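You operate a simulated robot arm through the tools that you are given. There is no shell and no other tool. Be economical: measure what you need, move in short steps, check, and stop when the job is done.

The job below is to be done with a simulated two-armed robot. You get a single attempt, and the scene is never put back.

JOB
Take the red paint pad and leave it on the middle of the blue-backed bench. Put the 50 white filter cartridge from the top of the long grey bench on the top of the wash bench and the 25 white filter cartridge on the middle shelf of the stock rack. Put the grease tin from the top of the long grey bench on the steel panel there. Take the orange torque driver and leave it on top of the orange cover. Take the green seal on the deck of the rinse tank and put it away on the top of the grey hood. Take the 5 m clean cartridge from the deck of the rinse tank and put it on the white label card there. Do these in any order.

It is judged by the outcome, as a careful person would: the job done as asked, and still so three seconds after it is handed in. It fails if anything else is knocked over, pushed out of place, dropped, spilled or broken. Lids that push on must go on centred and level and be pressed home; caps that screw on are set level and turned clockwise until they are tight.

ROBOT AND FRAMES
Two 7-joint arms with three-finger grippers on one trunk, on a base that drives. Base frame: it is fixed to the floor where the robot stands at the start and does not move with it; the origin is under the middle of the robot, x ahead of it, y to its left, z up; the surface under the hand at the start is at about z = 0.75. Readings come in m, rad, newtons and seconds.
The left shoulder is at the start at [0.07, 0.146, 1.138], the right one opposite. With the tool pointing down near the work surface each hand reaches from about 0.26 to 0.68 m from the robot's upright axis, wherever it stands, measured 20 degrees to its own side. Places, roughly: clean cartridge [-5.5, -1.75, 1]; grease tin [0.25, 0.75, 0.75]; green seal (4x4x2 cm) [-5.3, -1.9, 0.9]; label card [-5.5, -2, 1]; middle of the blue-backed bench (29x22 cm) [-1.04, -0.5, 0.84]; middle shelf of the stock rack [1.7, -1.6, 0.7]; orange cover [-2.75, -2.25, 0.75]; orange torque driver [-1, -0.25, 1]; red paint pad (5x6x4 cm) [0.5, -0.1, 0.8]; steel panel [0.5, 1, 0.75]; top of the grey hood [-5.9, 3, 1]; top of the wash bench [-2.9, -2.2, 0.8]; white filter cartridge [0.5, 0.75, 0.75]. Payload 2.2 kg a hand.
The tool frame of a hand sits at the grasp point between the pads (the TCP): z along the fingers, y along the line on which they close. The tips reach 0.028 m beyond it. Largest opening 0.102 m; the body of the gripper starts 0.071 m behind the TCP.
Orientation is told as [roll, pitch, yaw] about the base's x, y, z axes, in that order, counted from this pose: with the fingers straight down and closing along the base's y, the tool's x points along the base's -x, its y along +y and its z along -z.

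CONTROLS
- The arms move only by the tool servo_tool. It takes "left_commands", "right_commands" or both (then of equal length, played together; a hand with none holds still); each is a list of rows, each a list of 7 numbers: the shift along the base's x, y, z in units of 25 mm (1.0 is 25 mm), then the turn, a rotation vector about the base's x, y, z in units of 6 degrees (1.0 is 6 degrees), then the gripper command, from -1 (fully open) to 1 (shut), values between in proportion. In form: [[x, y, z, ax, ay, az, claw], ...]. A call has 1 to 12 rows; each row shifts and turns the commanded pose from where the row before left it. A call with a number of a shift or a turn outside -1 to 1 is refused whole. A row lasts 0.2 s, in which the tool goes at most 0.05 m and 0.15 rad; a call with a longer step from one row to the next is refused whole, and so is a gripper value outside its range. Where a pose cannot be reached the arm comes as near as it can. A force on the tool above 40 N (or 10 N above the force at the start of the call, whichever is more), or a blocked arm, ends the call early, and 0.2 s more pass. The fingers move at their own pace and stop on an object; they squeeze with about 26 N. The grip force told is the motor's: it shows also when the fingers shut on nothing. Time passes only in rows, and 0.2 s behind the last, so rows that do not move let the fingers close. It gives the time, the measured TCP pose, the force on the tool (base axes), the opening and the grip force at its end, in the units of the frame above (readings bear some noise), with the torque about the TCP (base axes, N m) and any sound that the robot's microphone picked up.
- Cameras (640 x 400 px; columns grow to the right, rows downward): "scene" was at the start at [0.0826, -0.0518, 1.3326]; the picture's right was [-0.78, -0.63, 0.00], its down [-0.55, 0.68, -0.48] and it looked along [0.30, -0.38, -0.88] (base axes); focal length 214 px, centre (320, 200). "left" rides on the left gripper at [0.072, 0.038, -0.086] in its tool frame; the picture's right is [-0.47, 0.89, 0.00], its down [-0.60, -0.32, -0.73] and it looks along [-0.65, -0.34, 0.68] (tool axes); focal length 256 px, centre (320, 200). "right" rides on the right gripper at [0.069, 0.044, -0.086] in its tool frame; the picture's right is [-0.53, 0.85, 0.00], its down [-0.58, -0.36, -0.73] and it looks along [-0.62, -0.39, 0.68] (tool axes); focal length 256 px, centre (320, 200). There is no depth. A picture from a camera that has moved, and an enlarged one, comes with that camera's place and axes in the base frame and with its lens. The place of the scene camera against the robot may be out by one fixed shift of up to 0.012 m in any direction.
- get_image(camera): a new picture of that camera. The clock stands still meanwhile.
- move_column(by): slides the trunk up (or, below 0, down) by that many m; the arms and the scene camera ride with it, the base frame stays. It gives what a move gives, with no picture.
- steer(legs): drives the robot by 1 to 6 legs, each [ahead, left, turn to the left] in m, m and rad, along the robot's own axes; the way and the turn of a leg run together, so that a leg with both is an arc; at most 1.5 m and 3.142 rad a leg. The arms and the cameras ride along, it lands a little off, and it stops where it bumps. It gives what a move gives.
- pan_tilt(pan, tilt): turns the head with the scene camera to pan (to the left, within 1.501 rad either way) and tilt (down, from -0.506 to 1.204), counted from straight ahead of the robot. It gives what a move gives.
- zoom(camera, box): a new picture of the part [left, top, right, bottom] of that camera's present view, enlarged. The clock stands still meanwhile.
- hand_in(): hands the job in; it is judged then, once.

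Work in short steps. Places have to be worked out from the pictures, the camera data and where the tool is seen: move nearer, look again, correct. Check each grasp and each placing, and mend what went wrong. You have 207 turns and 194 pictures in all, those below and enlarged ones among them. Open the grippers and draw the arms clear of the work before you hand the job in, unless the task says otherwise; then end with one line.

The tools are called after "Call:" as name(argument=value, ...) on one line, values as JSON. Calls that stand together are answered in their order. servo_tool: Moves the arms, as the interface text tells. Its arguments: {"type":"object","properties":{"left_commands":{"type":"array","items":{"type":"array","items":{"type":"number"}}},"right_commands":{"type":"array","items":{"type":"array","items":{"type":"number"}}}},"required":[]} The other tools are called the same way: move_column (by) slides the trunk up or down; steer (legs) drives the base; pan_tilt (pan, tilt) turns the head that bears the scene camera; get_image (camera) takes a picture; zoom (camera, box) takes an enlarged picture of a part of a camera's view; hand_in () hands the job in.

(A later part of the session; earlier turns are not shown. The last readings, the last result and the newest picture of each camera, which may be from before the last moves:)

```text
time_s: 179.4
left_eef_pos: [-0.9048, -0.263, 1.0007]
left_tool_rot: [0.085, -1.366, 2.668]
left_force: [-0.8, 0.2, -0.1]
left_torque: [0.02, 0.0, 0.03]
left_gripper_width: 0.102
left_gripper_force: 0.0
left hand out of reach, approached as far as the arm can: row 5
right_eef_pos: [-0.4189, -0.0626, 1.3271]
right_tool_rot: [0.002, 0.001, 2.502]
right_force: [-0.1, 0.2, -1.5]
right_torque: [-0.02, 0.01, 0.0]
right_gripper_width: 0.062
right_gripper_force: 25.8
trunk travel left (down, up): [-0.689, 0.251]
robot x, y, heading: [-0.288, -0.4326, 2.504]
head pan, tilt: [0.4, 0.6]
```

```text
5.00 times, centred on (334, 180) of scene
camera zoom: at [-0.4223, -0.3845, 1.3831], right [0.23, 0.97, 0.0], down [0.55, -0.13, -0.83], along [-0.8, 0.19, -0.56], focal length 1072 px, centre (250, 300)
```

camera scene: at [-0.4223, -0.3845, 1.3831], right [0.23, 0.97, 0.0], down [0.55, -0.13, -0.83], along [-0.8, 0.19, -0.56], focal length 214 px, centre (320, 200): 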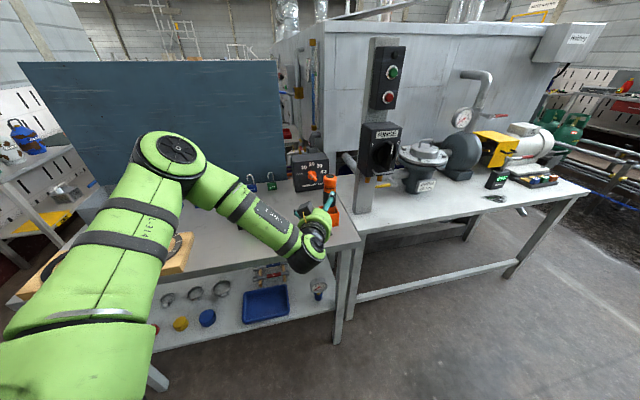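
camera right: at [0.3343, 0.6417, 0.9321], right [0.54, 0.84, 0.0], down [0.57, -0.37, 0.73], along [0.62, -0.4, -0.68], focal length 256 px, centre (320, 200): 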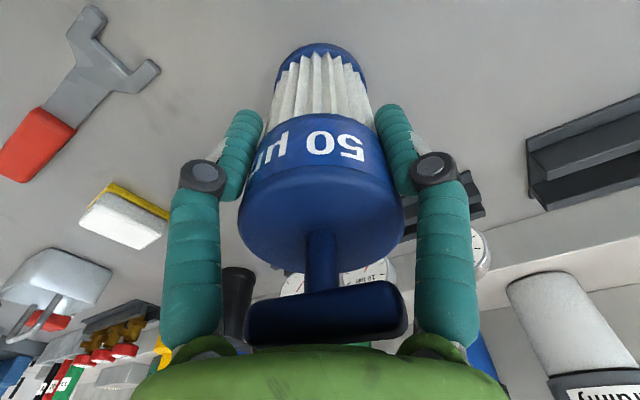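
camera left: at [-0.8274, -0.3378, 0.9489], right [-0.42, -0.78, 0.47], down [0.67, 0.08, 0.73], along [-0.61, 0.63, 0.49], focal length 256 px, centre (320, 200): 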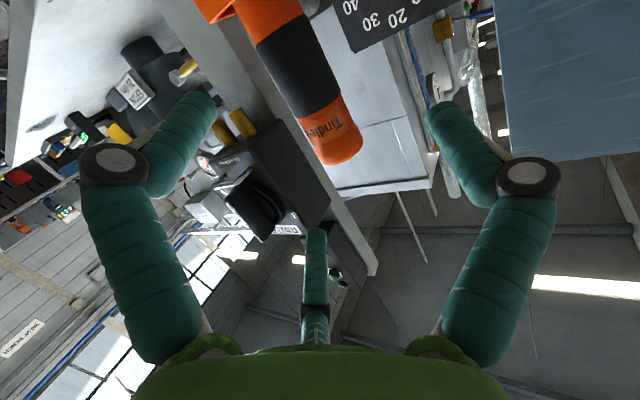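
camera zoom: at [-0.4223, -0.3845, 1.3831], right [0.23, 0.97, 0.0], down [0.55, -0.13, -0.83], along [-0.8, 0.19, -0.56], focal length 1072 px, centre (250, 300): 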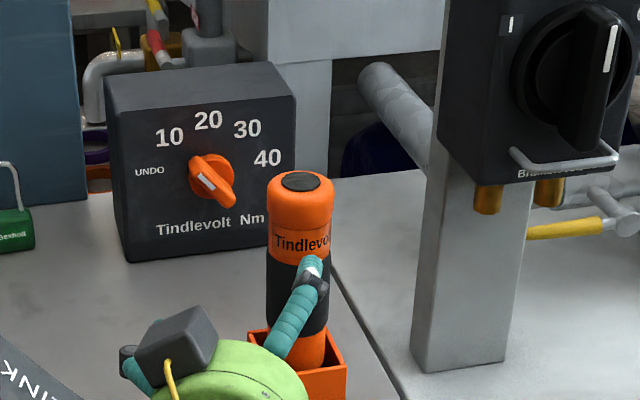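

Driver axis ≈ [-1.025,-0.20]. I lower the column 15 mm, shift 14 mm laterally, then advance along the tool direction.

Call:
move_column(by=-0.015)

Call:
servo_tool(left_commands=[[0.2, 0.52, 0, 0, 0, 0, -1], [-0.83, 0.34, 0, 0, 0, 0, -1], [-0.83, 0.34, 0, 0, 0, 0, -1], [-0.83, 0.34, 0, 0, 0, 0, -1], [0, 0, 0, 0, 0, 0, -1]])

Call:
get_image(camera="left")

```text
time_s: 180.0
left_eef_pos: [-0.9046, -0.2639, 0.9856]
left_tool_rot: [0.083, -1.365, 2.671]
left_force: [0.8, -0.6, -0.2]
left_torque: [-0.01, 0.02, 0.03]
left_gripper_width: 0.102
left_gripper_force: 0.1
right_eef_pos: [-0.4175, -0.0603, 1.3117]
right_tool_rot: [0.001, -0.001, 2.505]
right_force: [-0.5, -0.7, -1.1]
right_torque: [-0.02, -0.03, -0.03]
right_gripper_width: 0.0622
right_gripper_force: 26.3
trunk travel left (down, up): [-0.674, 0.266]
robot x, y, heading: [-0.2904, -0.4354, 2.504]
head pan, tilt: [0.4, 0.6]
```

```text
time_s: 181.2
left_eef_pos: [-0.9643, -0.2414, 0.9997]
left_tool_rot: [0.079, -1.363, 2.67]
left_force: [0.1, 0.4, 0.8]
left_torque: [-0.01, 0.01, 0.02]
left_gripper_width: 0.1021
left_gripper_force: 0.1
left hand out of reach, approached as far as the arm can: row 1, 2, 3, 4
right_eef_pos: [-0.4183, -0.061, 1.3122]
right_tool_rot: [0.004, -0.001, 2.503]
right_force: [0.7, -0.2, -1.9]
right_torque: [0.02, -0.03, -0.02]
right_gripper_width: 0.0621
right_gripper_force: 25.7
trunk travel left (down, up): [-0.674, 0.266]
robot x, y, heading: [-0.2858, -0.4278, 2.509]
head pan, tilt: [0.4, 0.6]
```

```text
111 pictures are left
camera left: at [-0.8872, -0.3164, 0.9478], right [-0.42, -0.77, 0.47], down [0.67, 0.08, 0.74], along [-0.61, 0.63, 0.49], focal length 256 px, centre (320, 200)
```

left: 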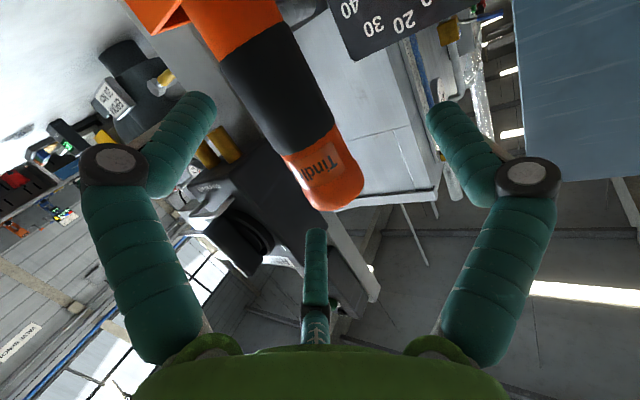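

The arm is at its lower limit here; I raise the hand 0.1 and lower the column 0.12, then continue.

Call:
servo_tool(left_commands=[[0, 0, 1, 0, 0, 0, -1], [0, 0, 1, 0, 0, 0, -1], [0, 0, 1, 0, 0, 0, -1], [0, 0, 1, 0, 0, 0, -1], [0, 0, 0, 0, 0, 0, -1]])

Call:
move_column(by=-0.115)

Call:
get_image(camera="left")

```text
time_s: 182.4
left_eef_pos: [-0.964, -0.2414, 1.0999]
left_tool_rot: [0.084, -1.364, 2.669]
left_force: [-0.1, -0.5, -0.2]
left_torque: [0.02, -0.02, 0.0]
left_gripper_width: 0.1018
left_gripper_force: 0.0
right_eef_pos: [-0.4198, -0.0604, 1.3124]
right_tool_rot: [0.0, 0.003, 2.504]
right_force: [-0.1, 0.6, -2.4]
right_torque: [-0.02, -0.02, 0.03]
right_gripper_width: 0.0619
right_gripper_force: 25.7
trunk travel left (down, up): [-0.674, 0.266]
robot x, y, heading: [-0.2897, -0.4361, 2.511]
head pan, tilt: [0.4, 0.6]
```

```text
time_s: 183.9
left_eef_pos: [-0.9639, -0.2417, 0.9844]
left_tool_rot: [0.081, -1.367, 2.67]
left_force: [0.4, -0.4, -0.1]
left_torque: [-0.01, 0.0, 0.03]
left_gripper_width: 0.1021
left_gripper_force: 0.1
right_eef_pos: [-0.4192, -0.0604, 1.1957]
right_tool_rot: [0.001, 0.001, 2.501]
right_force: [0.3, 0.3, -1.4]
right_torque: [0.02, 0.01, -0.02]
right_gripper_width: 0.062
right_gripper_force: 25.8
trunk travel left (down, up): [-0.559, 0.381]
robot x, y, heading: [-0.2886, -0.4375, 2.508]
head pan, tilt: [0.4, 0.6]
```

```text
110 pictures are left
camera left: at [-0.8868, -0.3161, 0.9328], right [-0.42, -0.78, 0.47], down [0.67, 0.08, 0.73], along [-0.61, 0.63, 0.49], focal length 256 px, centre (320, 200)
```

left: 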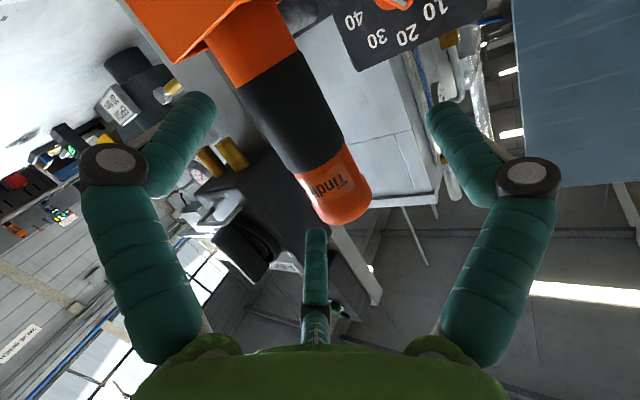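

Lateral offset ≈16 mm confirmed in the picture. I shift then advance 7 cm around the driver.

Call:
servo_tool(left_commands=[[0.24, 0.59, 0, 0, 0, 0, -1], [-0.86, 0.354, 0, 0, 0, 0, -1], [-0.86, 0.354, 0, 0, 0, 0, -1], [0, 0, 0, 0, 0, 0, -1]])

Call:
get_image(camera="left")

```text
time_s: 184.9
left_eef_pos: [-1.0007, -0.2086, 0.9839]
left_tool_rot: [0.084, -1.365, 2.67]
left_force: [0.0, 0.3, -0.8]
left_torque: [0.0, 0.02, 0.01]
left_gripper_width: 0.1021
left_gripper_force: 0.1
right_eef_pos: [-0.4187, -0.0597, 1.1977]
right_tool_rot: [0.002, 0.002, 2.501]
right_force: [0.2, -0.3, -1.9]
right_torque: [-0.03, 0.05, 0.01]
right_gripper_width: 0.062
right_gripper_force: 26.4
trunk travel left (down, up): [-0.559, 0.381]
robot x, y, heading: [-0.2858, -0.4325, 2.505]
head pan, tilt: [0.4, 0.6]
```

```text
109 pictures are left
camera left: at [-0.9241, -0.2836, 0.9319], right [-0.42, -0.78, 0.47], down [0.67, 0.08, 0.73], along [-0.61, 0.63, 0.49], focal length 256 px, centre (320, 200)
```

left: 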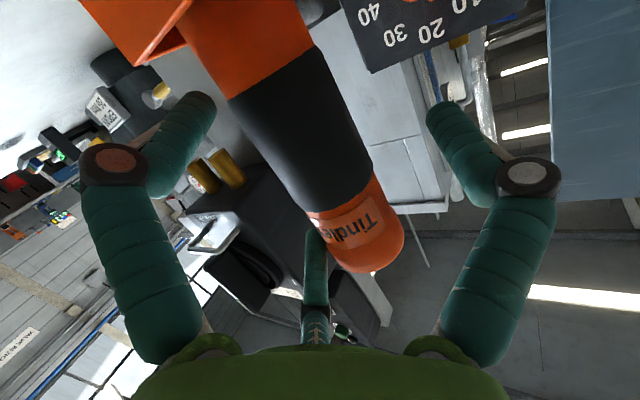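

The driver is now essentially between the pads. A final 16 mm and close.

Call:
servo_tool(left_commands=[[-0.6, 0.25, 0, 0, 0, 0, -1], [0, 0, 0, 0, 0, 0, -0.2], [0, 0, 0, 0, 0, 0, 0.4], [0, 0, 0, 0, 0, 0, 1], [0, 0, 0, 0, 0, 0, 1], [0, 0, 0, 0, 0, 0, 1]])

Call:
get_image(camera="left")

```text
time_s: 186.3
left_eef_pos: [-1.0153, -0.2006, 0.9825]
left_tool_rot: [0.084, -1.363, 2.665]
left_force: [7.3, 8.4, -6.4]
left_torque: [0.87, -0.56, 0.03]
left_gripper_width: 0.06
left_gripper_force: 26.0
right_eef_pos: [-0.4188, -0.0581, 1.1977]
right_tool_rot: [0.003, 0.003, 2.504]
right_force: [0.6, 0.5, -2.6]
right_torque: [0.01, 0.01, -0.01]
right_gripper_width: 0.0621
right_gripper_force: 26.0
trunk travel left (down, up): [-0.559, 0.381]
robot x, y, heading: [-0.2861, -0.4378, 2.503]
head pan, tilt: [0.4, 0.6]
```

```text
108 pictures are left
camera left: at [-0.9383, -0.2746, 0.9312], right [-0.43, -0.77, 0.47], down [0.67, 0.08, 0.74], along [-0.61, 0.63, 0.49], focal length 256 px, centre (320, 200)
```

left: 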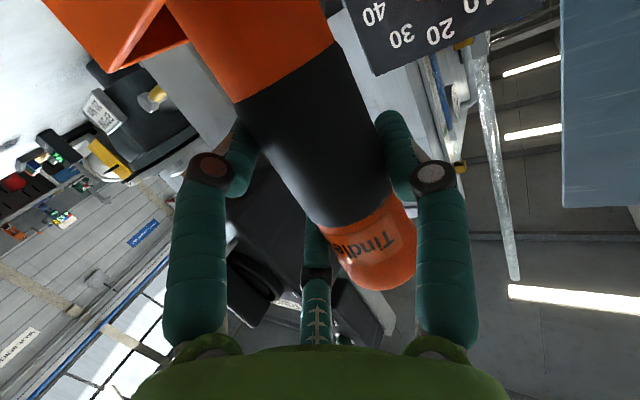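

Gripped (0.060). Lift straight up out of the holder.

Call:
servo_tool(left_commands=[[0, 0, 0.4, 0, 0, 0, 1], [0, 0, 0.8, 0, 0, 0, 1], [0, 0, 1, 0, 0, 0, 1], [0, 0, 1, 0, 0, 0, 1], [0, 0, 1, 0, 0, 0, 1], [0, 0, 1, 0, 0, 0, 1], [0, 0, 1, 0, 0, 0, 1]])

Call:
get_image(camera="scene")

Call:
get_image(camera="left")

```text
time_s: 187.9
left_eef_pos: [-1.0174, -0.2052, 1.1387]
left_tool_rot: [0.085, -1.363, 2.669]
left_force: [-0.8, 0.7, -4.7]
left_torque: [0.06, -0.04, 0.01]
left_gripper_width: 0.06
left_gripper_force: 26.1
right_eef_pos: [-0.4184, -0.0603, 1.1971]
right_tool_rot: [0.002, 0.001, 2.503]
right_force: [0.2, -0.8, -2.2]
right_torque: [0.04, -0.02, 0.01]
right_gripper_width: 0.0623
right_gripper_force: 26.1
trunk travel left (down, up): [-0.559, 0.381]
robot x, y, heading: [-0.2906, -0.4354, 2.503]
head pan, tilt: [0.4, 0.6]
```

```text
107 pictures are left
camera scene: at [-0.423, -0.3844, 1.253], right [0.23, 0.97, 0.0], down [0.55, -0.13, -0.82], along [-0.8, 0.19, -0.57], focal length 214 px, centre (320, 200)
```

scene: 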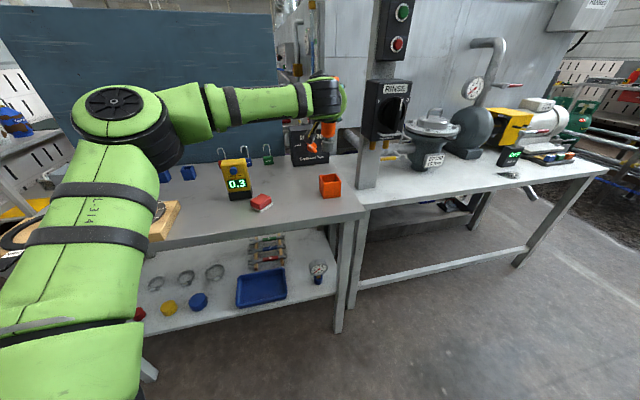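

```text
106 pictures are left
camera left: at [-0.9397, -0.2782, 1.0864], right [-0.42, -0.78, 0.47], down [0.67, 0.08, 0.74], along [-0.61, 0.63, 0.49], focal length 256 px, centre (320, 200)
```

left: 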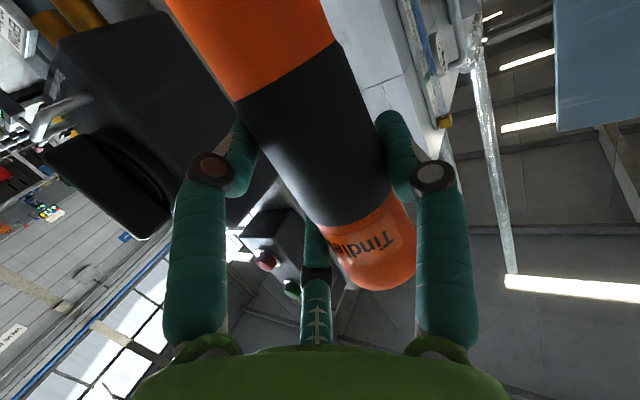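

The driver is out of its holder. I raise the column 0.1 for clearance, turn to face −x, and slide toward the aisle at y≈-1.45.

Call:
move_column(by=0.1)

Call:
steer(legs=[[0, 0, 0.638], [0, 0.5, 0], [0, 0.5, 0]])

Call:
pan_tilt(pan=0.3, tilt=0.35)

Call:
get_image(camera="scene")

```text
time_s: 189.2
left_eef_pos: [-1.0173, -0.2032, 1.2375]
left_tool_rot: [0.081, -1.363, 2.668]
left_force: [0.7, -0.3, -5.4]
left_torque: [0.03, -0.02, 0.04]
left_gripper_width: 0.0599
left_gripper_force: 26.1
right_eef_pos: [-0.4195, -0.0602, 1.2961]
right_tool_rot: [0.002, 0.002, 2.503]
right_force: [-0.9, 0.0, -2.0]
right_torque: [0.0, 0.01, 0.03]
right_gripper_width: 0.062
right_gripper_force: 25.8
trunk travel left (down, up): [-0.659, 0.281]
robot x, y, heading: [-0.2877, -0.4388, 2.513]
head pan, tilt: [0.4, 0.6]
```

```text
time_s: 196.4
left_eef_pos: [-1.0028, -1.6962, 1.2391]
left_tool_rot: [0.087, -1.365, -2.973]
left_force: [0.2, -0.5, -5.3]
left_torque: [0.04, 0.01, 0.0]
left_gripper_width: 0.0599
left_gripper_force: 26.0
right_eef_pos: [-0.6123, -1.2234, 1.2973]
right_tool_rot: [0.004, 0.002, -3.135]
right_force: [0.1, 0.1, -1.6]
right_torque: [-0.01, 0.05, 0.03]
right_gripper_width: 0.062
right_gripper_force: 26.2
trunk travel left (down, up): [-0.659, 0.281]
robot x, y, heading: [-0.2817, -1.4447, -3.129]
head pan, tilt: [0.4, 0.6]
```

```text
time_s: 197.2
left_eef_pos: [-1.0034, -1.6978, 1.2364]
left_tool_rot: [0.082, -1.363, -2.967]
left_force: [-1.3, -0.9, -6.0]
left_torque: [0.05, 0.06, 0.0]
left_gripper_width: 0.0597
left_gripper_force: 25.8
right_eef_pos: [-0.6112, -1.2231, 1.2956]
right_tool_rot: [0.003, 0.002, -3.134]
right_force: [-0.4, 0.0, -1.7]
right_torque: [0.02, -0.01, -0.01]
right_gripper_width: 0.062
right_gripper_force: 25.7
trunk travel left (down, up): [-0.659, 0.281]
robot x, y, heading: [-0.2831, -1.4423, -3.131]
head pan, tilt: [0.3, 0.351]
```

```text
105 pictures are left
camera scene: at [-0.4295, -1.4732, 1.3756], right [-0.31, 0.95, 0.0], down [0.33, 0.11, -0.94], along [-0.89, -0.29, -0.35], focal length 214 px, centre (320, 200)
```

scene: 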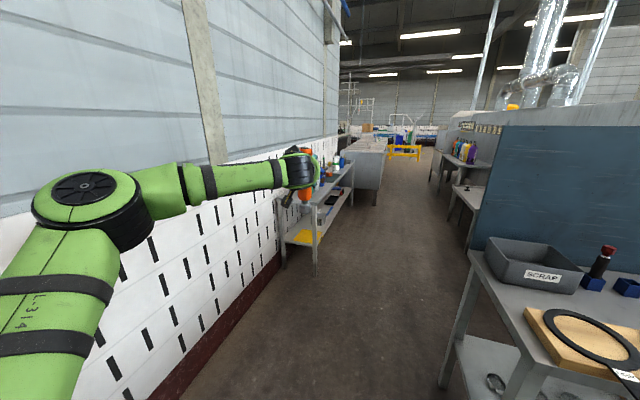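

The corridor is clear at y≈-1.45 with the wash bench along the left wall (front ≈ y -2.0). I drive ahead 1.3 m and look left at it.

Call:
steer(legs=[[1.3, 0, -0.01]])

Call:
pan_tilt(pan=0.9, tilt=0.5)

Call:
get_image(camera="scene")

```text
time_s: 201.7
left_eef_pos: [-1.9123, -1.7024, 1.2368]
left_tool_rot: [0.084, -1.357, -2.975]
left_force: [-0.7, 0.2, -5.6]
left_torque: [0.05, -0.03, 0.02]
left_gripper_width: 0.0597
left_gripper_force: 26.1
right_eef_pos: [-1.5134, -1.2324, 1.3067]
right_tool_rot: [0.003, -0.029, -3.139]
right_force: [0.2, -0.4, -1.1]
right_torque: [0.0, -0.02, 0.03]
right_gripper_width: 0.0622
right_gripper_force: 26.1
trunk travel left (down, up): [-0.659, 0.281]
robot x, y, heading: [-1.1985, -1.4539, -3.136]
head pan, tilt: [0.3, 0.351]
stopped in leg 1: the robot was blocked; the commanded pose is now the measured one
```

```text
time_s: 202.7
left_eef_pos: [-1.9107, -1.7035, 1.2413]
left_tool_rot: [0.081, -1.364, -2.97]
left_force: [-0.4, 0.0, -5.4]
left_torque: [0.04, 0.04, 0.01]
left_gripper_width: 0.0599
left_gripper_force: 25.9
right_eef_pos: [-1.511, -1.2316, 1.3061]
right_tool_rot: [0.003, -0.027, -3.135]
right_force: [0.1, 0.1, -1.6]
right_torque: [0.0, -0.01, -0.01]
right_gripper_width: 0.062
right_gripper_force: 26.3
trunk travel left (down, up): [-0.659, 0.281]
robot x, y, heading: [-1.1966, -1.4547, -3.138]
head pan, tilt: [0.901, 0.499]
```

```text
104 pictures are left
camera scene: at [-1.3013, -1.5261, 1.3632], right [-0.79, 0.62, 0.01], down [0.29, 0.38, -0.88], along [-0.55, -0.69, -0.47], focal length 214 px, centre (320, 200)
```

scene: 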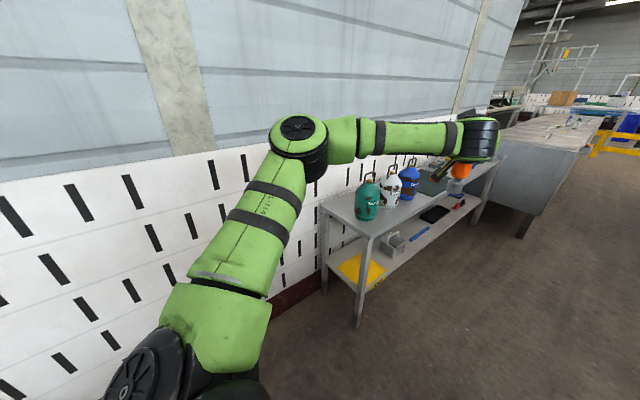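

Something blocked at x=-1.2; likely the right elbow against the blue board. I look right before moving.

Call:
pan_tilt(pan=-1.0, tilt=0.3)

Call:
get_image(camera="scene")

```text
time_s: 204.6
left_eef_pos: [-1.9097, -1.7033, 1.2404]
left_tool_rot: [0.078, -1.365, -2.969]
left_force: [0.3, -0.5, -5.2]
left_torque: [0.05, -0.01, 0.07]
left_gripper_width: 0.0598
left_gripper_force: 25.4
right_eef_pos: [-1.511, -1.233, 1.3056]
right_tool_rot: [0.005, -0.026, -3.139]
right_force: [0.2, -0.1, -1.8]
right_torque: [0.0, -0.05, 0.01]
right_gripper_width: 0.0622
right_gripper_force: 25.9
trunk travel left (down, up): [-0.659, 0.281]
robot x, y, heading: [-1.1968, -1.4532, -3.138]
head pan, tilt: [-1.0, 0.3]
```

```text
103 pictures are left
camera scene: at [-1.2956, -1.3765, 1.3816], right [0.84, 0.55, -0.01], down [0.15, -0.25, -0.96], along [-0.52, 0.8, -0.29], focal length 214 px, centre (320, 200)
```

scene: 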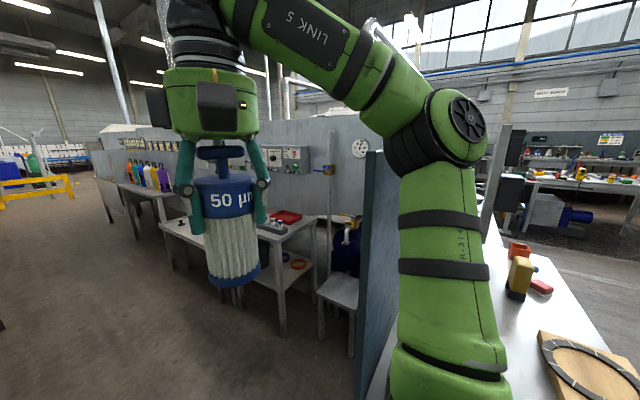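

Confirmed: the right elbow touched the board's edge; nothing is displaced. I back up 0.5 m, turn left to face the wash bench side (−y), then strafe.

Call:
steer(legs=[[-0.5, 0, 0], [0, 0, 1.571]])

Call:
pan_tilt(pan=-0.9, tilt=0.4)

Call:
get_image(camera="scene")

```text
time_s: 211.3
left_eef_pos: [-0.4687, -2.1818, 1.2332]
left_tool_rot: [0.095, -1.357, -1.444]
left_force: [-0.1, 1.2, -4.8]
left_torque: [-0.01, 0.08, -0.03]
left_gripper_width: 0.06
left_gripper_force: 26.1
right_eef_pos: [-0.9278, -1.771, 1.3008]
right_tool_rot: [0.004, -0.011, -1.598]
right_force: [-1.5, -0.1, -2.0]
right_torque: [-0.01, -0.04, 0.01]
right_gripper_width: 0.0619
right_gripper_force: 26.1
trunk travel left (down, up): [-0.659, 0.281]
robot x, y, heading: [-0.6932, -1.4496, -1.599]
head pan, tilt: [-1.0, 0.3]
```

```text
time_s: 212.0
left_eef_pos: [-0.4685, -2.1824, 1.231]
left_tool_rot: [0.095, -1.352, -1.443]
left_force: [0.4, 0.2, -5.7]
left_torque: [0.02, 0.08, 0.02]
left_gripper_width: 0.0601
left_gripper_force: 26.2
right_eef_pos: [-0.9272, -1.77, 1.2998]
right_tool_rot: [0.003, -0.014, -1.6]
right_force: [0.0, -0.2, -2.5]
right_torque: [-0.03, 0.01, 0.01]
right_gripper_width: 0.0619
right_gripper_force: 25.9
trunk travel left (down, up): [-0.659, 0.281]
robot x, y, heading: [-0.7001, -1.4495, -1.599]
head pan, tilt: [-0.901, 0.4]
```

```text
102 pictures are left
camera scene: at [-0.7795, -1.5587, 1.3712], right [-0.6, 0.8, 0.0], down [0.31, 0.23, -0.92], along [-0.74, -0.55, -0.39], focal length 214 px, centre (320, 200)
```

scene: 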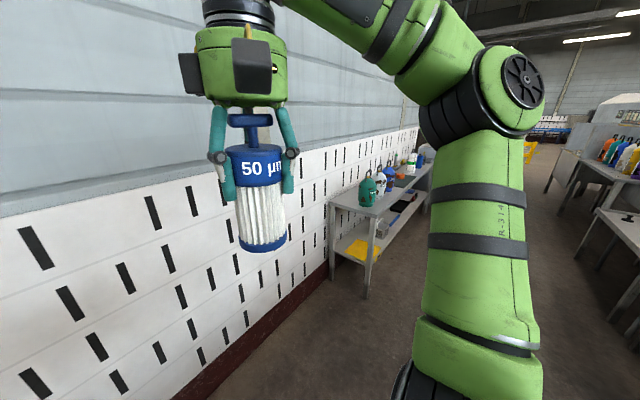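

Path clear; strafe right toward x≈-2.0.

Call:
steer(legs=[[0, -0.7, 0.028], [0, -0.6, 0]])

Call:
pan_tilt(pan=-0.5, tilt=0.55)

Call:
get_image(camera="scene")

```text
time_s: 218.8
left_eef_pos: [-1.7487, -2.168, 1.2313]
left_tool_rot: [0.09, -1.351, -1.416]
left_force: [-0.1, -1.1, -5.3]
left_torque: [-0.02, 0.05, 0.01]
left_gripper_width: 0.0599
left_gripper_force: 26.0
right_eef_pos: [-2.2165, -1.7656, 1.3007]
right_tool_rot: [0.004, -0.013, -1.577]
right_force: [0.5, -0.3, -2.6]
right_torque: [0.03, -0.02, 0.0]
right_gripper_width: 0.0621
right_gripper_force: 25.6
trunk travel left (down, up): [-0.659, 0.281]
robot x, y, heading: [-1.9954, -1.4418, -1.573]
head pan, tilt: [-0.901, 0.4]
```

```text
time_s: 219.7
left_eef_pos: [-1.7509, -2.1673, 1.2321]
left_tool_rot: [0.091, -1.351, -1.421]
left_force: [0.2, 0.9, -4.9]
left_torque: [0.02, 0.0, 0.02]
left_gripper_width: 0.0596
left_gripper_force: 25.6
right_eef_pos: [-2.2177, -1.7662, 1.3007]
right_tool_rot: [0.003, -0.013, -1.577]
right_force: [0.2, -0.4, -1.2]
right_torque: [0.0, 0.0, 0.0]
right_gripper_width: 0.0621
right_gripper_force: 26.2
trunk travel left (down, up): [-0.659, 0.281]
robot x, y, heading: [-1.9973, -1.4437, -1.569]
head pan, tilt: [-0.499, 0.55]
```

```text
101 pictures are left
camera scene: at [-2.0463, -1.5727, 1.3575], right [-0.88, 0.48, 0.0], down [0.25, 0.46, -0.85], along [-0.41, -0.75, -0.52], focal length 214 px, centre (320, 200)
```

scene: 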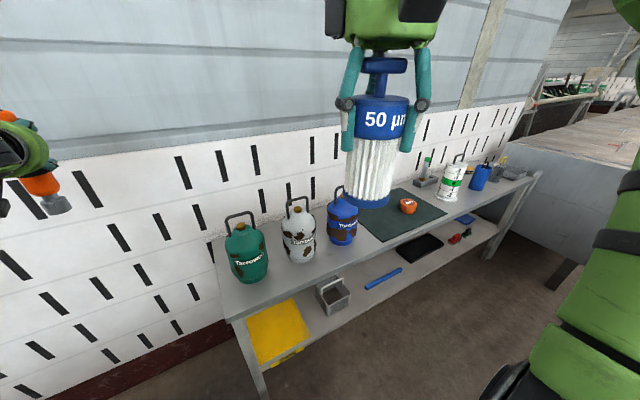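

I zoom in on the wash bench to identify the orange cover.

Call:
zoom(camera="scene", box=[330, 150, 530, 275])

```text
3.20 times, centred on (430, 212) of scene
camera zoom: at [-2.0463, -1.5727, 1.3575], right [-0.88, 0.48, 0.0], down [0.25, 0.46, -0.85], along [-0.41, -0.75, -0.52], focal length 686 px, centre (-32, 160)
```

zoom: 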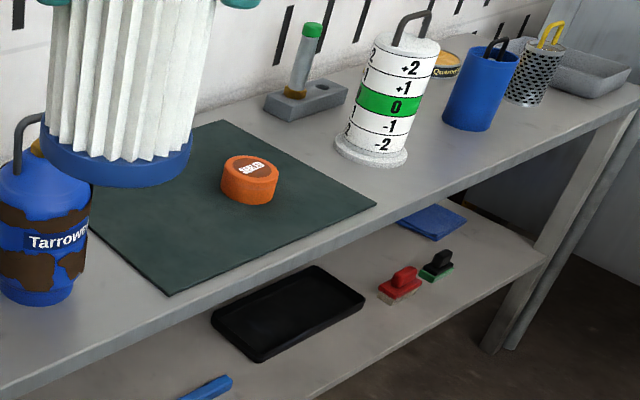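

Call:
zoom(camera="scene", box=[380, 180, 444, 220])

Call:
pan_tilt(pan=-0.9, tilt=0.4)

Call:
get_image(camera="scene")

```text
10.00 times, centred on (412, 200) of scene
camera zoom: at [-2.0463, -1.5727, 1.3575], right [-0.88, 0.48, 0.0], down [0.25, 0.46, -0.85], along [-0.41, -0.75, -0.52], focal length 2145 px, centre (-600, 200)
```

zoom: 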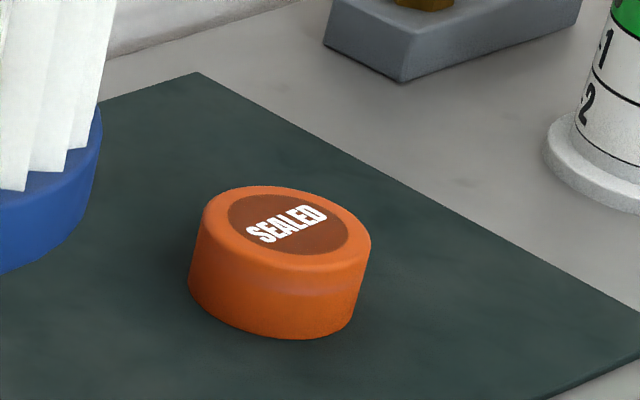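

```text
time_s: 220.6
left_eef_pos: [-1.7499, -2.1679, 1.2316]
left_tool_rot: [0.092, -1.352, -1.418]
left_force: [0.3, -0.1, -5.1]
left_torque: [0.03, 0.07, -0.01]
left_gripper_width: 0.0598
left_gripper_force: 26.0
right_eef_pos: [-2.2183, -1.7663, 1.2999]
right_tool_rot: [0.002, -0.012, -1.576]
right_force: [0.2, -0.7, -2.5]
right_torque: [-0.02, 0.0, 0.0]
right_gripper_width: 0.0621
right_gripper_force: 25.6
trunk travel left (down, up): [-0.659, 0.281]
robot x, y, heading: [-1.9948, -1.4441, -1.577]
head pan, tilt: [-0.901, 0.4]
```

```text
98 pictures are left
camera scene: at [-2.0755, -1.5514, 1.3712], right [-0.62, 0.79, 0.0], down [0.31, 0.24, -0.92], along [-0.72, -0.57, -0.39], focal length 214 px, centre (320, 200)
```

scene: 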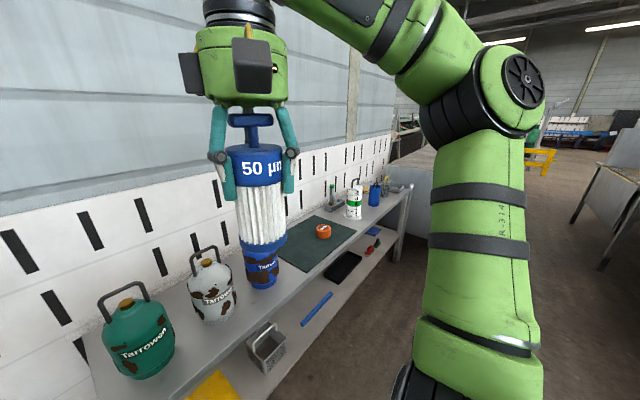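

The cover is the orange "SEALED" cap (≈8 cm wide) on the mat. I look at the held driver's lower end to see if it can stand.

Call:
pan_tilt(pan=0.4, tilt=0.3)

Call:
zoom(camera="scene", box=[240, 130, 400, 230])

```text
time_s: 222.0
left_eef_pos: [-1.7499, -2.1686, 1.2324]
left_tool_rot: [0.094, -1.354, -1.421]
left_force: [0.1, -0.4, -5.7]
left_torque: [0.0, 0.11, 0.01]
left_gripper_width: 0.0597
left_gripper_force: 26.1
right_eef_pos: [-2.219, -1.7668, 1.3]
right_tool_rot: [0.005, -0.012, -1.577]
right_force: [-0.4, 0.6, -1.8]
right_torque: [-0.02, 0.02, -0.01]
right_gripper_width: 0.062
right_gripper_force: 26.3
trunk travel left (down, up): [-0.659, 0.281]
robot x, y, heading: [-1.994, -1.4413, -1.572]
head pan, tilt: [0.4, 0.3]
```

```text
4.00 times, centred on (320, 180) of scene
camera zoom: at [-1.9669, -1.5802, 1.3804], right [-0.92, -0.39, 0.0], down [-0.11, 0.27, -0.95], along [0.37, -0.88, -0.3], focal length 858 px, centre (320, 280)
```

zoom: 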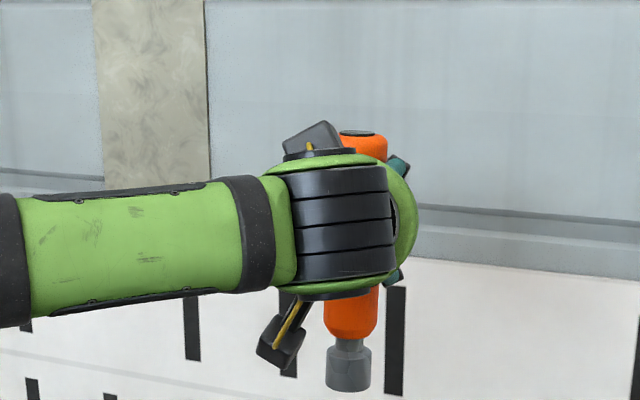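

The driver ends in a flat grey socket, so it can stand upright on the cover. I strafe right to see the rest of the wash bench top for a free spot for the 50.

Call:
steer(legs=[[0, -0.75, 0]])

Call:
pan_tilt(pan=-0.3, tilt=0.6)

Call:
get_image(camera="scene")

Call:
get_image(camera="left")

```text
time_s: 226.1
left_eef_pos: [-2.4939, -2.1666, 1.2312]
left_tool_rot: [0.089, -1.354, -1.404]
left_force: [0.7, -1.3, -4.7]
left_torque: [-0.02, 0.07, -0.02]
left_gripper_width: 0.0595
left_gripper_force: 25.9
right_eef_pos: [-2.9668, -1.7701, 1.3028]
right_tool_rot: [0.004, -0.013, -1.564]
right_force: [-0.5, 0.6, -1.4]
right_torque: [0.04, 0.02, 0.0]
right_gripper_width: 0.0622
right_gripper_force: 25.7
trunk travel left (down, up): [-0.659, 0.281]
robot x, y, heading: [-2.7453, -1.4407, -1.565]
head pan, tilt: [0.4, 0.3]
```

```text
time_s: 227.2
left_eef_pos: [-2.4932, -2.167, 1.2309]
left_tool_rot: [0.091, -1.352, -1.406]
left_force: [-0.8, 0.4, -5.1]
left_torque: [-0.01, 0.05, 0.02]
left_gripper_width: 0.0596
left_gripper_force: 26.3
right_eef_pos: [-2.9665, -1.7694, 1.3014]
right_tool_rot: [0.004, -0.012, -1.564]
right_force: [0.3, 0.0, -1.9]
right_torque: [0.03, 0.01, -0.01]
right_gripper_width: 0.0622
right_gripper_force: 26.0
trunk travel left (down, up): [-0.659, 0.281]
robot x, y, heading: [-2.7475, -1.4456, -1.565]
head pan, tilt: [-0.3, 0.6]
```

```text
96 pictures are left
camera scene: at [-2.7799, -1.5799, 1.353], right [-0.96, 0.29, 0.0], down [0.16, 0.54, -0.82], along [-0.24, -0.79, -0.57], focal length 214 px, centre (320, 200)
```

scene: 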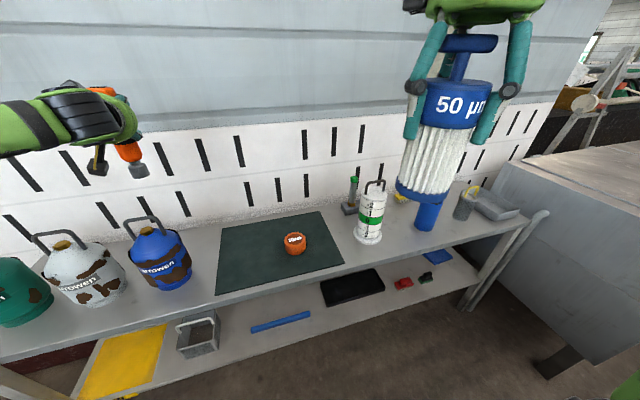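

```text
95 pictures are left
camera left: at [-2.4812, -2.0607, 1.1807], right [0.87, 0.12, 0.47], down [-0.47, 0.48, 0.74], along [-0.14, -0.87, 0.48], focal length 256 px, centre (320, 200)
```

left: 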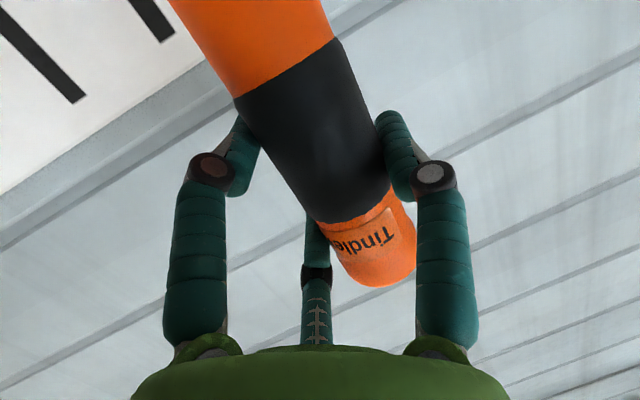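

Triangulating two views gives bench top z≈0.75 and the cover at about [-2.86,-2.15]; a bare gap for the 50 lies at x≈-3.27 between the white cylinder and blue cup. I strafe right 0.36 m to bring the driver over the cover.

Call:
steer(legs=[[0, -0.36, 0]])

Call:
pan_tilt(pan=0.2, tilt=0.7)

Call:
get_image(camera="scene")

```text
time_s: 229.5
left_eef_pos: [-2.856, -2.1685, 1.2316]
left_tool_rot: [0.087, -1.352, -1.405]
left_force: [0.0, -0.3, -4.4]
left_torque: [-0.02, 0.05, 0.01]
left_gripper_width: 0.0597
left_gripper_force: 25.6
right_eef_pos: [-3.3267, -1.7709, 1.3003]
right_tool_rot: [0.001, -0.011, -1.571]
right_force: [0.3, -0.5, -1.5]
right_torque: [0.02, 0.02, 0.0]
right_gripper_width: 0.0621
right_gripper_force: 26.7
trunk travel left (down, up): [-0.659, 0.281]
robot x, y, heading: [-3.1073, -1.4495, -1.567]
head pan, tilt: [-0.3, 0.6]
```

```text
time_s: 230.4
left_eef_pos: [-2.8568, -2.1689, 1.2308]
left_tool_rot: [0.093, -1.35, -1.412]
left_force: [0.1, -0.5, -6.2]
left_torque: [-0.02, 0.08, -0.02]
left_gripper_width: 0.0597
left_gripper_force: 25.9
right_eef_pos: [-3.3283, -1.7712, 1.301]
right_tool_rot: [0.004, -0.012, -1.571]
right_force: [-0.4, 0.4, -1.6]
right_torque: [-0.03, -0.03, -0.01]
right_gripper_width: 0.0622
right_gripper_force: 25.9
trunk travel left (down, up): [-0.659, 0.281]
robot x, y, heading: [-3.1057, -1.4475, -1.565]
head pan, tilt: [0.201, 0.7]
```

```text
94 pictures are left
camera scene: at [-3.0969, -1.58, 1.3443], right [-0.98, -0.2, 0.0], down [-0.13, 0.63, -0.76], along [0.15, -0.75, -0.64], focal length 214 px, centre (320, 200)
```

scene: 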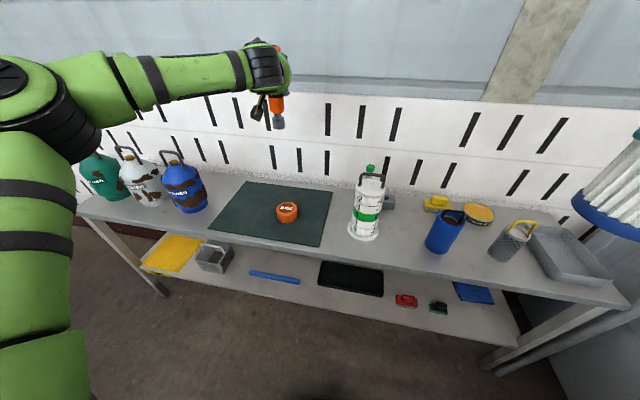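

Cover ≈ [-2.852,-2.158], driver nearly above it. I lower the column 0.2 m and check alignment visually.

Call:
move_column(by=-0.2)

Call:
zoom(camera="scene", box=[208, 110, 368, 210])

Call:
get_image(camera="left")

```text
time_s: 232.6
left_eef_pos: [-2.8583, -2.1695, 1.0312]
left_tool_rot: [0.093, -1.352, -1.411]
left_force: [0.1, 0.1, -5.5]
left_torque: [0.01, 0.07, 0.01]
left_gripper_width: 0.0597
left_gripper_force: 26.2
right_eef_pos: [-3.3283, -1.7698, 1.1005]
right_tool_rot: [0.005, -0.012, -1.571]
right_force: [0.0, 0.7, -1.3]
right_torque: [0.0, 0.0, -0.03]
right_gripper_width: 0.062
right_gripper_force: 25.5
trunk travel left (down, up): [-0.459, 0.481]
robot x, y, heading: [-3.1023, -1.4432, -1.57]
head pan, tilt: [0.201, 0.7]
```

```text
4.00 times, centred on (288, 160) of scene
camera zoom: at [-3.0969, -1.5796, 1.1444], right [-0.98, -0.2, 0.0], down [-0.13, 0.63, -0.76], along [0.15, -0.75, -0.64], focal length 858 px, centre (448, 360)
```

zoom: 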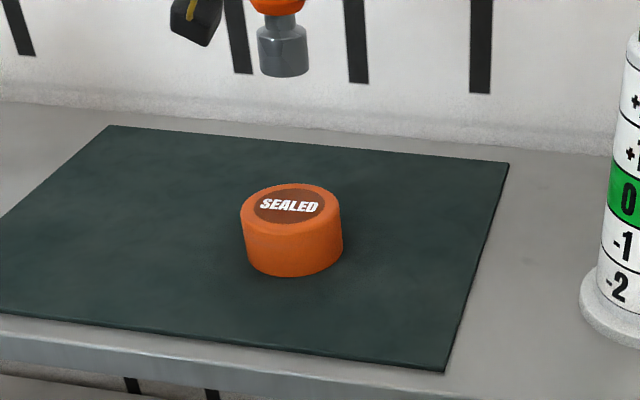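

```text
92 pictures are left
camera left: at [-2.8436, -2.0634, 0.9807], right [0.87, 0.12, 0.47], down [-0.47, 0.48, 0.74], along [-0.14, -0.87, 0.48], focal length 256 px, centre (320, 200)
```

left: 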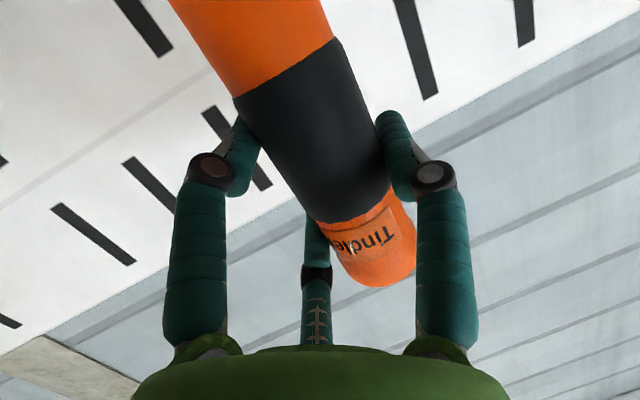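

Socket projected at ≈[-2.844,-2.179], cap top at ≈[-2.844,-2.157], z≈0.79. I shift the hand +2 cm in y, lower 8 cm, and compare again.

Call:
servo_tool(left_commands=[[0, 0.8, 0, 0, 0, 0, 1], [0, 0, 0, 0, 0, 0, 1]])

Call:
move_column(by=-0.075)

Call:
zoom(camera="scene", box=[224, 90, 352, 170])

```text
time_s: 233.2
left_eef_pos: [-2.8565, -2.149, 1.0305]
left_tool_rot: [0.096, -1.35, -1.415]
left_force: [0.5, -0.9, -5.6]
left_torque: [0.0, 0.06, 0.02]
left_gripper_width: 0.0597
left_gripper_force: 25.7
right_eef_pos: [-3.3283, -1.7712, 1.1]
right_tool_rot: [0.003, -0.012, -1.571]
right_force: [-0.1, -0.2, -1.5]
right_torque: [0.0, -0.01, -0.03]
right_gripper_width: 0.0621
right_gripper_force: 25.8
trunk travel left (down, up): [-0.459, 0.481]
robot x, y, heading: [-3.1052, -1.4451, -1.566]
head pan, tilt: [0.201, 0.7]
```

```text
time_s: 234.3
left_eef_pos: [-2.8567, -2.1482, 0.9569]
left_tool_rot: [0.091, -1.353, -1.412]
left_force: [-0.1, -0.2, -4.9]
left_torque: [0.02, 0.07, 0.0]
left_gripper_width: 0.0594
left_gripper_force: 26.0
right_eef_pos: [-3.3281, -1.7698, 1.0258]
right_tool_rot: [0.002, -0.012, -1.571]
right_force: [0.0, -0.7, -1.0]
right_torque: [-0.04, -0.02, -0.02]
right_gripper_width: 0.0622
right_gripper_force: 26.1
trunk travel left (down, up): [-0.384, 0.556]
robot x, y, heading: [-3.1047, -1.4491, -1.57]
head pan, tilt: [0.201, 0.7]
```

```text
5.00 times, centred on (288, 130) of scene
camera zoom: at [-3.0969, -1.5793, 1.0693], right [-0.98, -0.2, 0.0], down [-0.13, 0.63, -0.76], along [0.15, -0.75, -0.64], focal length 1072 px, centre (480, 550)
```

zoom: 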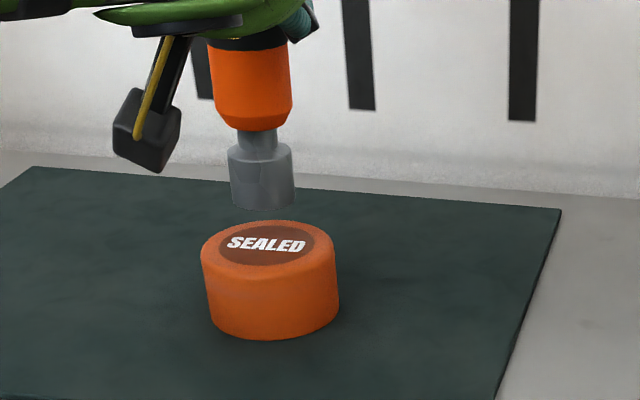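

Socket bottom ≈ 3 cm above the cap and aligned within ~6 mm, but the driver leans ~2.9° in this view. I correct the lean and re-centre.

Call:
servo_tool(left_commands=[[0.36, 0, 0, 0, 0.45, 0, 1], [0, -0.1, -0.4, 0, 0, 0, 1], [0, 0, 0, 0, 0, 0, 1]])

Call:
zoom(camera="scene", box=[224, 90, 352, 170])

```text
time_s: 235.1
left_eef_pos: [-2.8478, -2.15, 0.9452]
left_tool_rot: [-0.114, -1.342, -1.21]
left_force: [-0.6, 0.2, -5.2]
left_torque: [0.0, 0.07, 0.01]
left_gripper_width: 0.0597
left_gripper_force: 26.0
right_eef_pos: [-3.3272, -1.7704, 1.0253]
right_tool_rot: [0.002, -0.014, -1.571]
right_force: [0.2, 0.0, -2.5]
right_torque: [0.0, 0.01, 0.01]
right_gripper_width: 0.0621
right_gripper_force: 26.0
trunk travel left (down, up): [-0.384, 0.556]
robot x, y, heading: [-3.109, -1.444, -1.57]
head pan, tilt: [0.201, 0.7]
```

```text
5.00 times, centred on (288, 130) of scene
camera zoom: at [-3.0968, -1.5794, 1.0693], right [-0.98, -0.2, 0.0], down [-0.13, 0.63, -0.76], along [0.15, -0.75, -0.64], focal length 1072 px, centre (480, 550)
```

zoom: 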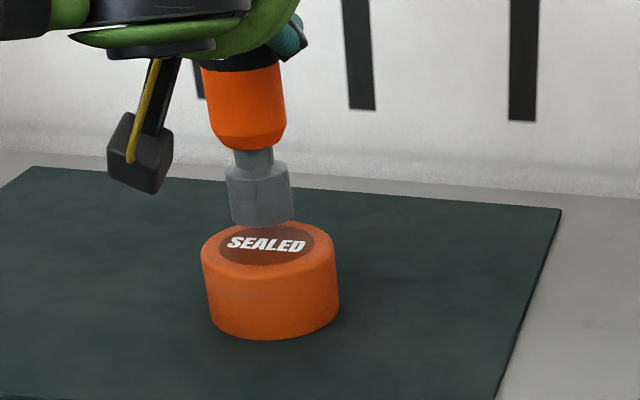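

Driver is now vertical and over the cap. I shift 6 mm in −y and lower in 4 mm steps until contact.

Call:
servo_tool(left_commands=[[0.08, -0.25, 0, 0, 0, 0, 1], [0, 0, -0.2, 0, 0, 0, 1], [0, 0, -0.2, 0, 0, 0, 1], [0, 0, -0.12, 0, 0, 0, 1], [0, 0, 0, 0, 0, 0, 1]])

Call:
zoom(camera="scene", box=[224, 90, 352, 170])

```text
time_s: 236.3
left_eef_pos: [-2.8458, -2.1581, 0.9344]
left_tool_rot: [-0.112, -1.34, -1.211]
left_force: [0.4, 0.2, -5.2]
left_torque: [0.01, 0.07, -0.02]
left_gripper_width: 0.0598
left_gripper_force: 26.2
right_eef_pos: [-3.3282, -1.7706, 1.0259]
right_tool_rot: [0.003, -0.013, -1.57]
right_force: [0.1, -0.4, -2.8]
right_torque: [0.0, 0.0, 0.01]
right_gripper_width: 0.0624
right_gripper_force: 25.6
trunk travel left (down, up): [-0.384, 0.556]
robot x, y, heading: [-3.1065, -1.4453, -1.569]
head pan, tilt: [0.201, 0.7]
```

```text
5.00 times, centred on (288, 130) of scene
camera zoom: at [-3.0969, -1.5796, 1.0693], right [-0.98, -0.2, 0.0], down [-0.13, 0.63, -0.76], along [0.15, -0.75, -0.65], focal length 1072 px, centre (480, 550)
```

zoom: 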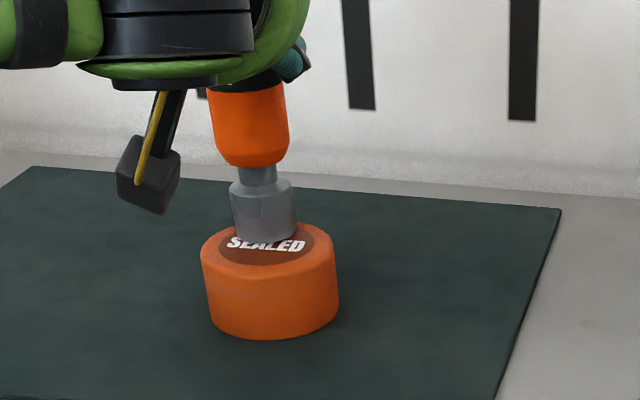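

Nearly there (≈8 mm). Continue lowering.

Call:
servo_tool(left_commands=[[0, 0, -0.15, 0, 0, 0, 1], [0, 0, -0.12, 0, 0, 0, 1], [0, 0, 0, 0, 0, 0, 1]])

Call:
zoom(camera="scene", box=[224, 90, 352, 170])

```text
time_s: 237.1
left_eef_pos: [-2.8469, -2.1566, 0.933]
left_tool_rot: [-0.117, -1.349, -1.207]
left_force: [2.4, -5.8, 11.9]
left_torque: [-0.83, -0.53, -0.1]
left_gripper_width: 0.0596
left_gripper_force: 25.8
right_eef_pos: [-3.328, -1.7666, 1.0264]
right_tool_rot: [0.003, -0.013, -1.57]
right_force: [0.1, 0.5, -1.5]
right_torque: [0.02, 0.02, 0.03]
right_gripper_width: 0.062
right_gripper_force: 25.4
trunk travel left (down, up): [-0.384, 0.556]
robot x, y, heading: [-3.109, -1.4463, -1.566]
head pan, tilt: [0.201, 0.7]
```

```text
5.00 times, centred on (288, 130) of scene
camera zoom: at [-3.0977, -1.5777, 1.0698], right [-0.98, -0.2, 0.0], down [-0.13, 0.63, -0.77], along [0.15, -0.75, -0.64], focal length 1072 px, centre (480, 550)
```

zoom: 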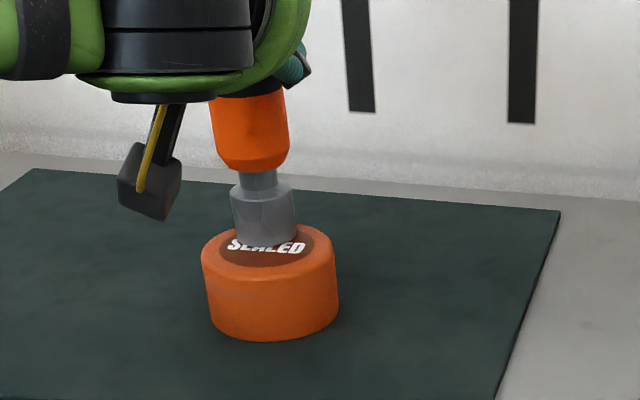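

Contact confirmed (≈17 N), the socket within ~1 cm of the cap centre. I relieve the load and open in small stages.

Call:
servo_tool(left_commands=[[0, 0, 0.13, 0, 0, 0, 1], [0, 0, 0, 0, 0, 0, 1]])

Call:
servo_tool(left_commands=[[0, 0, 0, 0, 0, 0, -0.22], [0, 0, 0, 0, 0, 0, -0.27], [0, 0, 0, 0, 0, 0, -0.32], [0, 0, 0, 0, 0, 0, -0.36]])

Call:
zoom(camera="scene", box=[224, 90, 352, 170])

Call:
get_image(camera="left")

```text
time_s: 237.7
left_eef_pos: [-2.8472, -2.1559, 0.9326]
left_tool_rot: [-0.111, -1.345, -1.212]
left_force: [0.5, -4.6, 11.0]
left_torque: [-0.7, -0.37, -0.09]
left_gripper_width: 0.0595
left_gripper_force: 26.2
right_eef_pos: [-3.3288, -1.7679, 1.0248]
right_tool_rot: [0.004, -0.015, -1.572]
right_force: [0.5, 0.9, -2.5]
right_torque: [0.01, 0.0, 0.02]
right_gripper_width: 0.0619
right_gripper_force: 25.7
trunk travel left (down, up): [-0.384, 0.556]
robot x, y, heading: [-3.1022, -1.4428, -1.57]
head pan, tilt: [0.201, 0.7]
```

```text
time_s: 238.7
left_eef_pos: [-2.8465, -2.1567, 0.9306]
left_tool_rot: [-0.111, -1.341, -1.213]
left_force: [-0.1, -0.4, -0.2]
left_torque: [0.02, -0.05, -0.02]
left_gripper_width: 0.0693
left_gripper_force: 0.1
right_eef_pos: [-3.329, -1.7685, 1.026]
right_tool_rot: [0.004, -0.013, -1.572]
right_force: [-0.7, 0.0, -2.1]
right_torque: [0.02, 0.01, 0.0]
right_gripper_width: 0.0621
right_gripper_force: 26.0
trunk travel left (down, up): [-0.384, 0.556]
robot x, y, heading: [-3.1057, -1.4412, -1.568]
head pan, tilt: [0.201, 0.7]
```

```text
5.00 times, centred on (288, 130) of scene
camera zoom: at [-3.0973, -1.5788, 1.0694], right [-0.98, -0.2, 0.0], down [-0.13, 0.63, -0.76], along [0.15, -0.75, -0.64], focal length 1072 px, centre (480, 550)
```

zoom: 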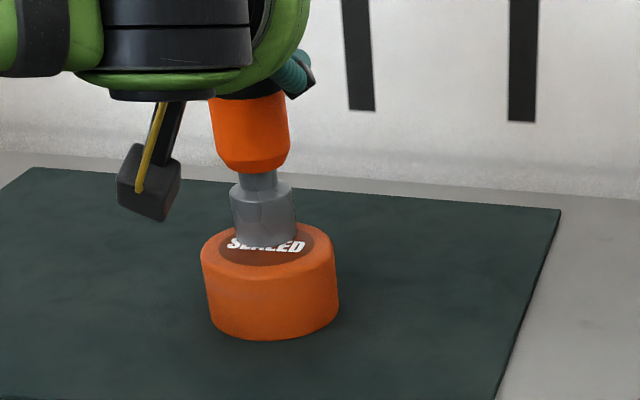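

```text
86 pictures are left
camera left: at [-2.835, -2.0507, 0.8791], right [0.9, 0.12, 0.43], down [-0.43, 0.48, 0.76], along [-0.12, -0.87, 0.48], focal length 256 px, centre (320, 200)
```

left: 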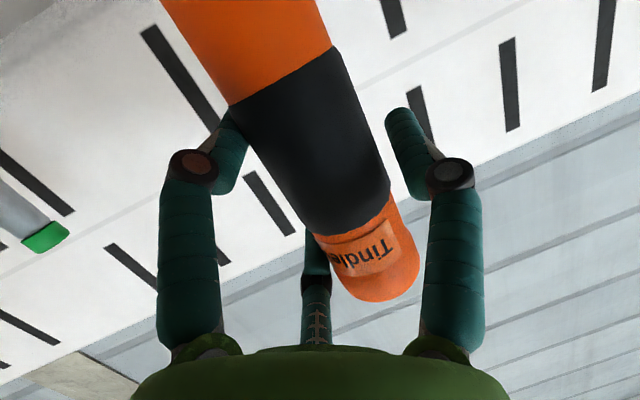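

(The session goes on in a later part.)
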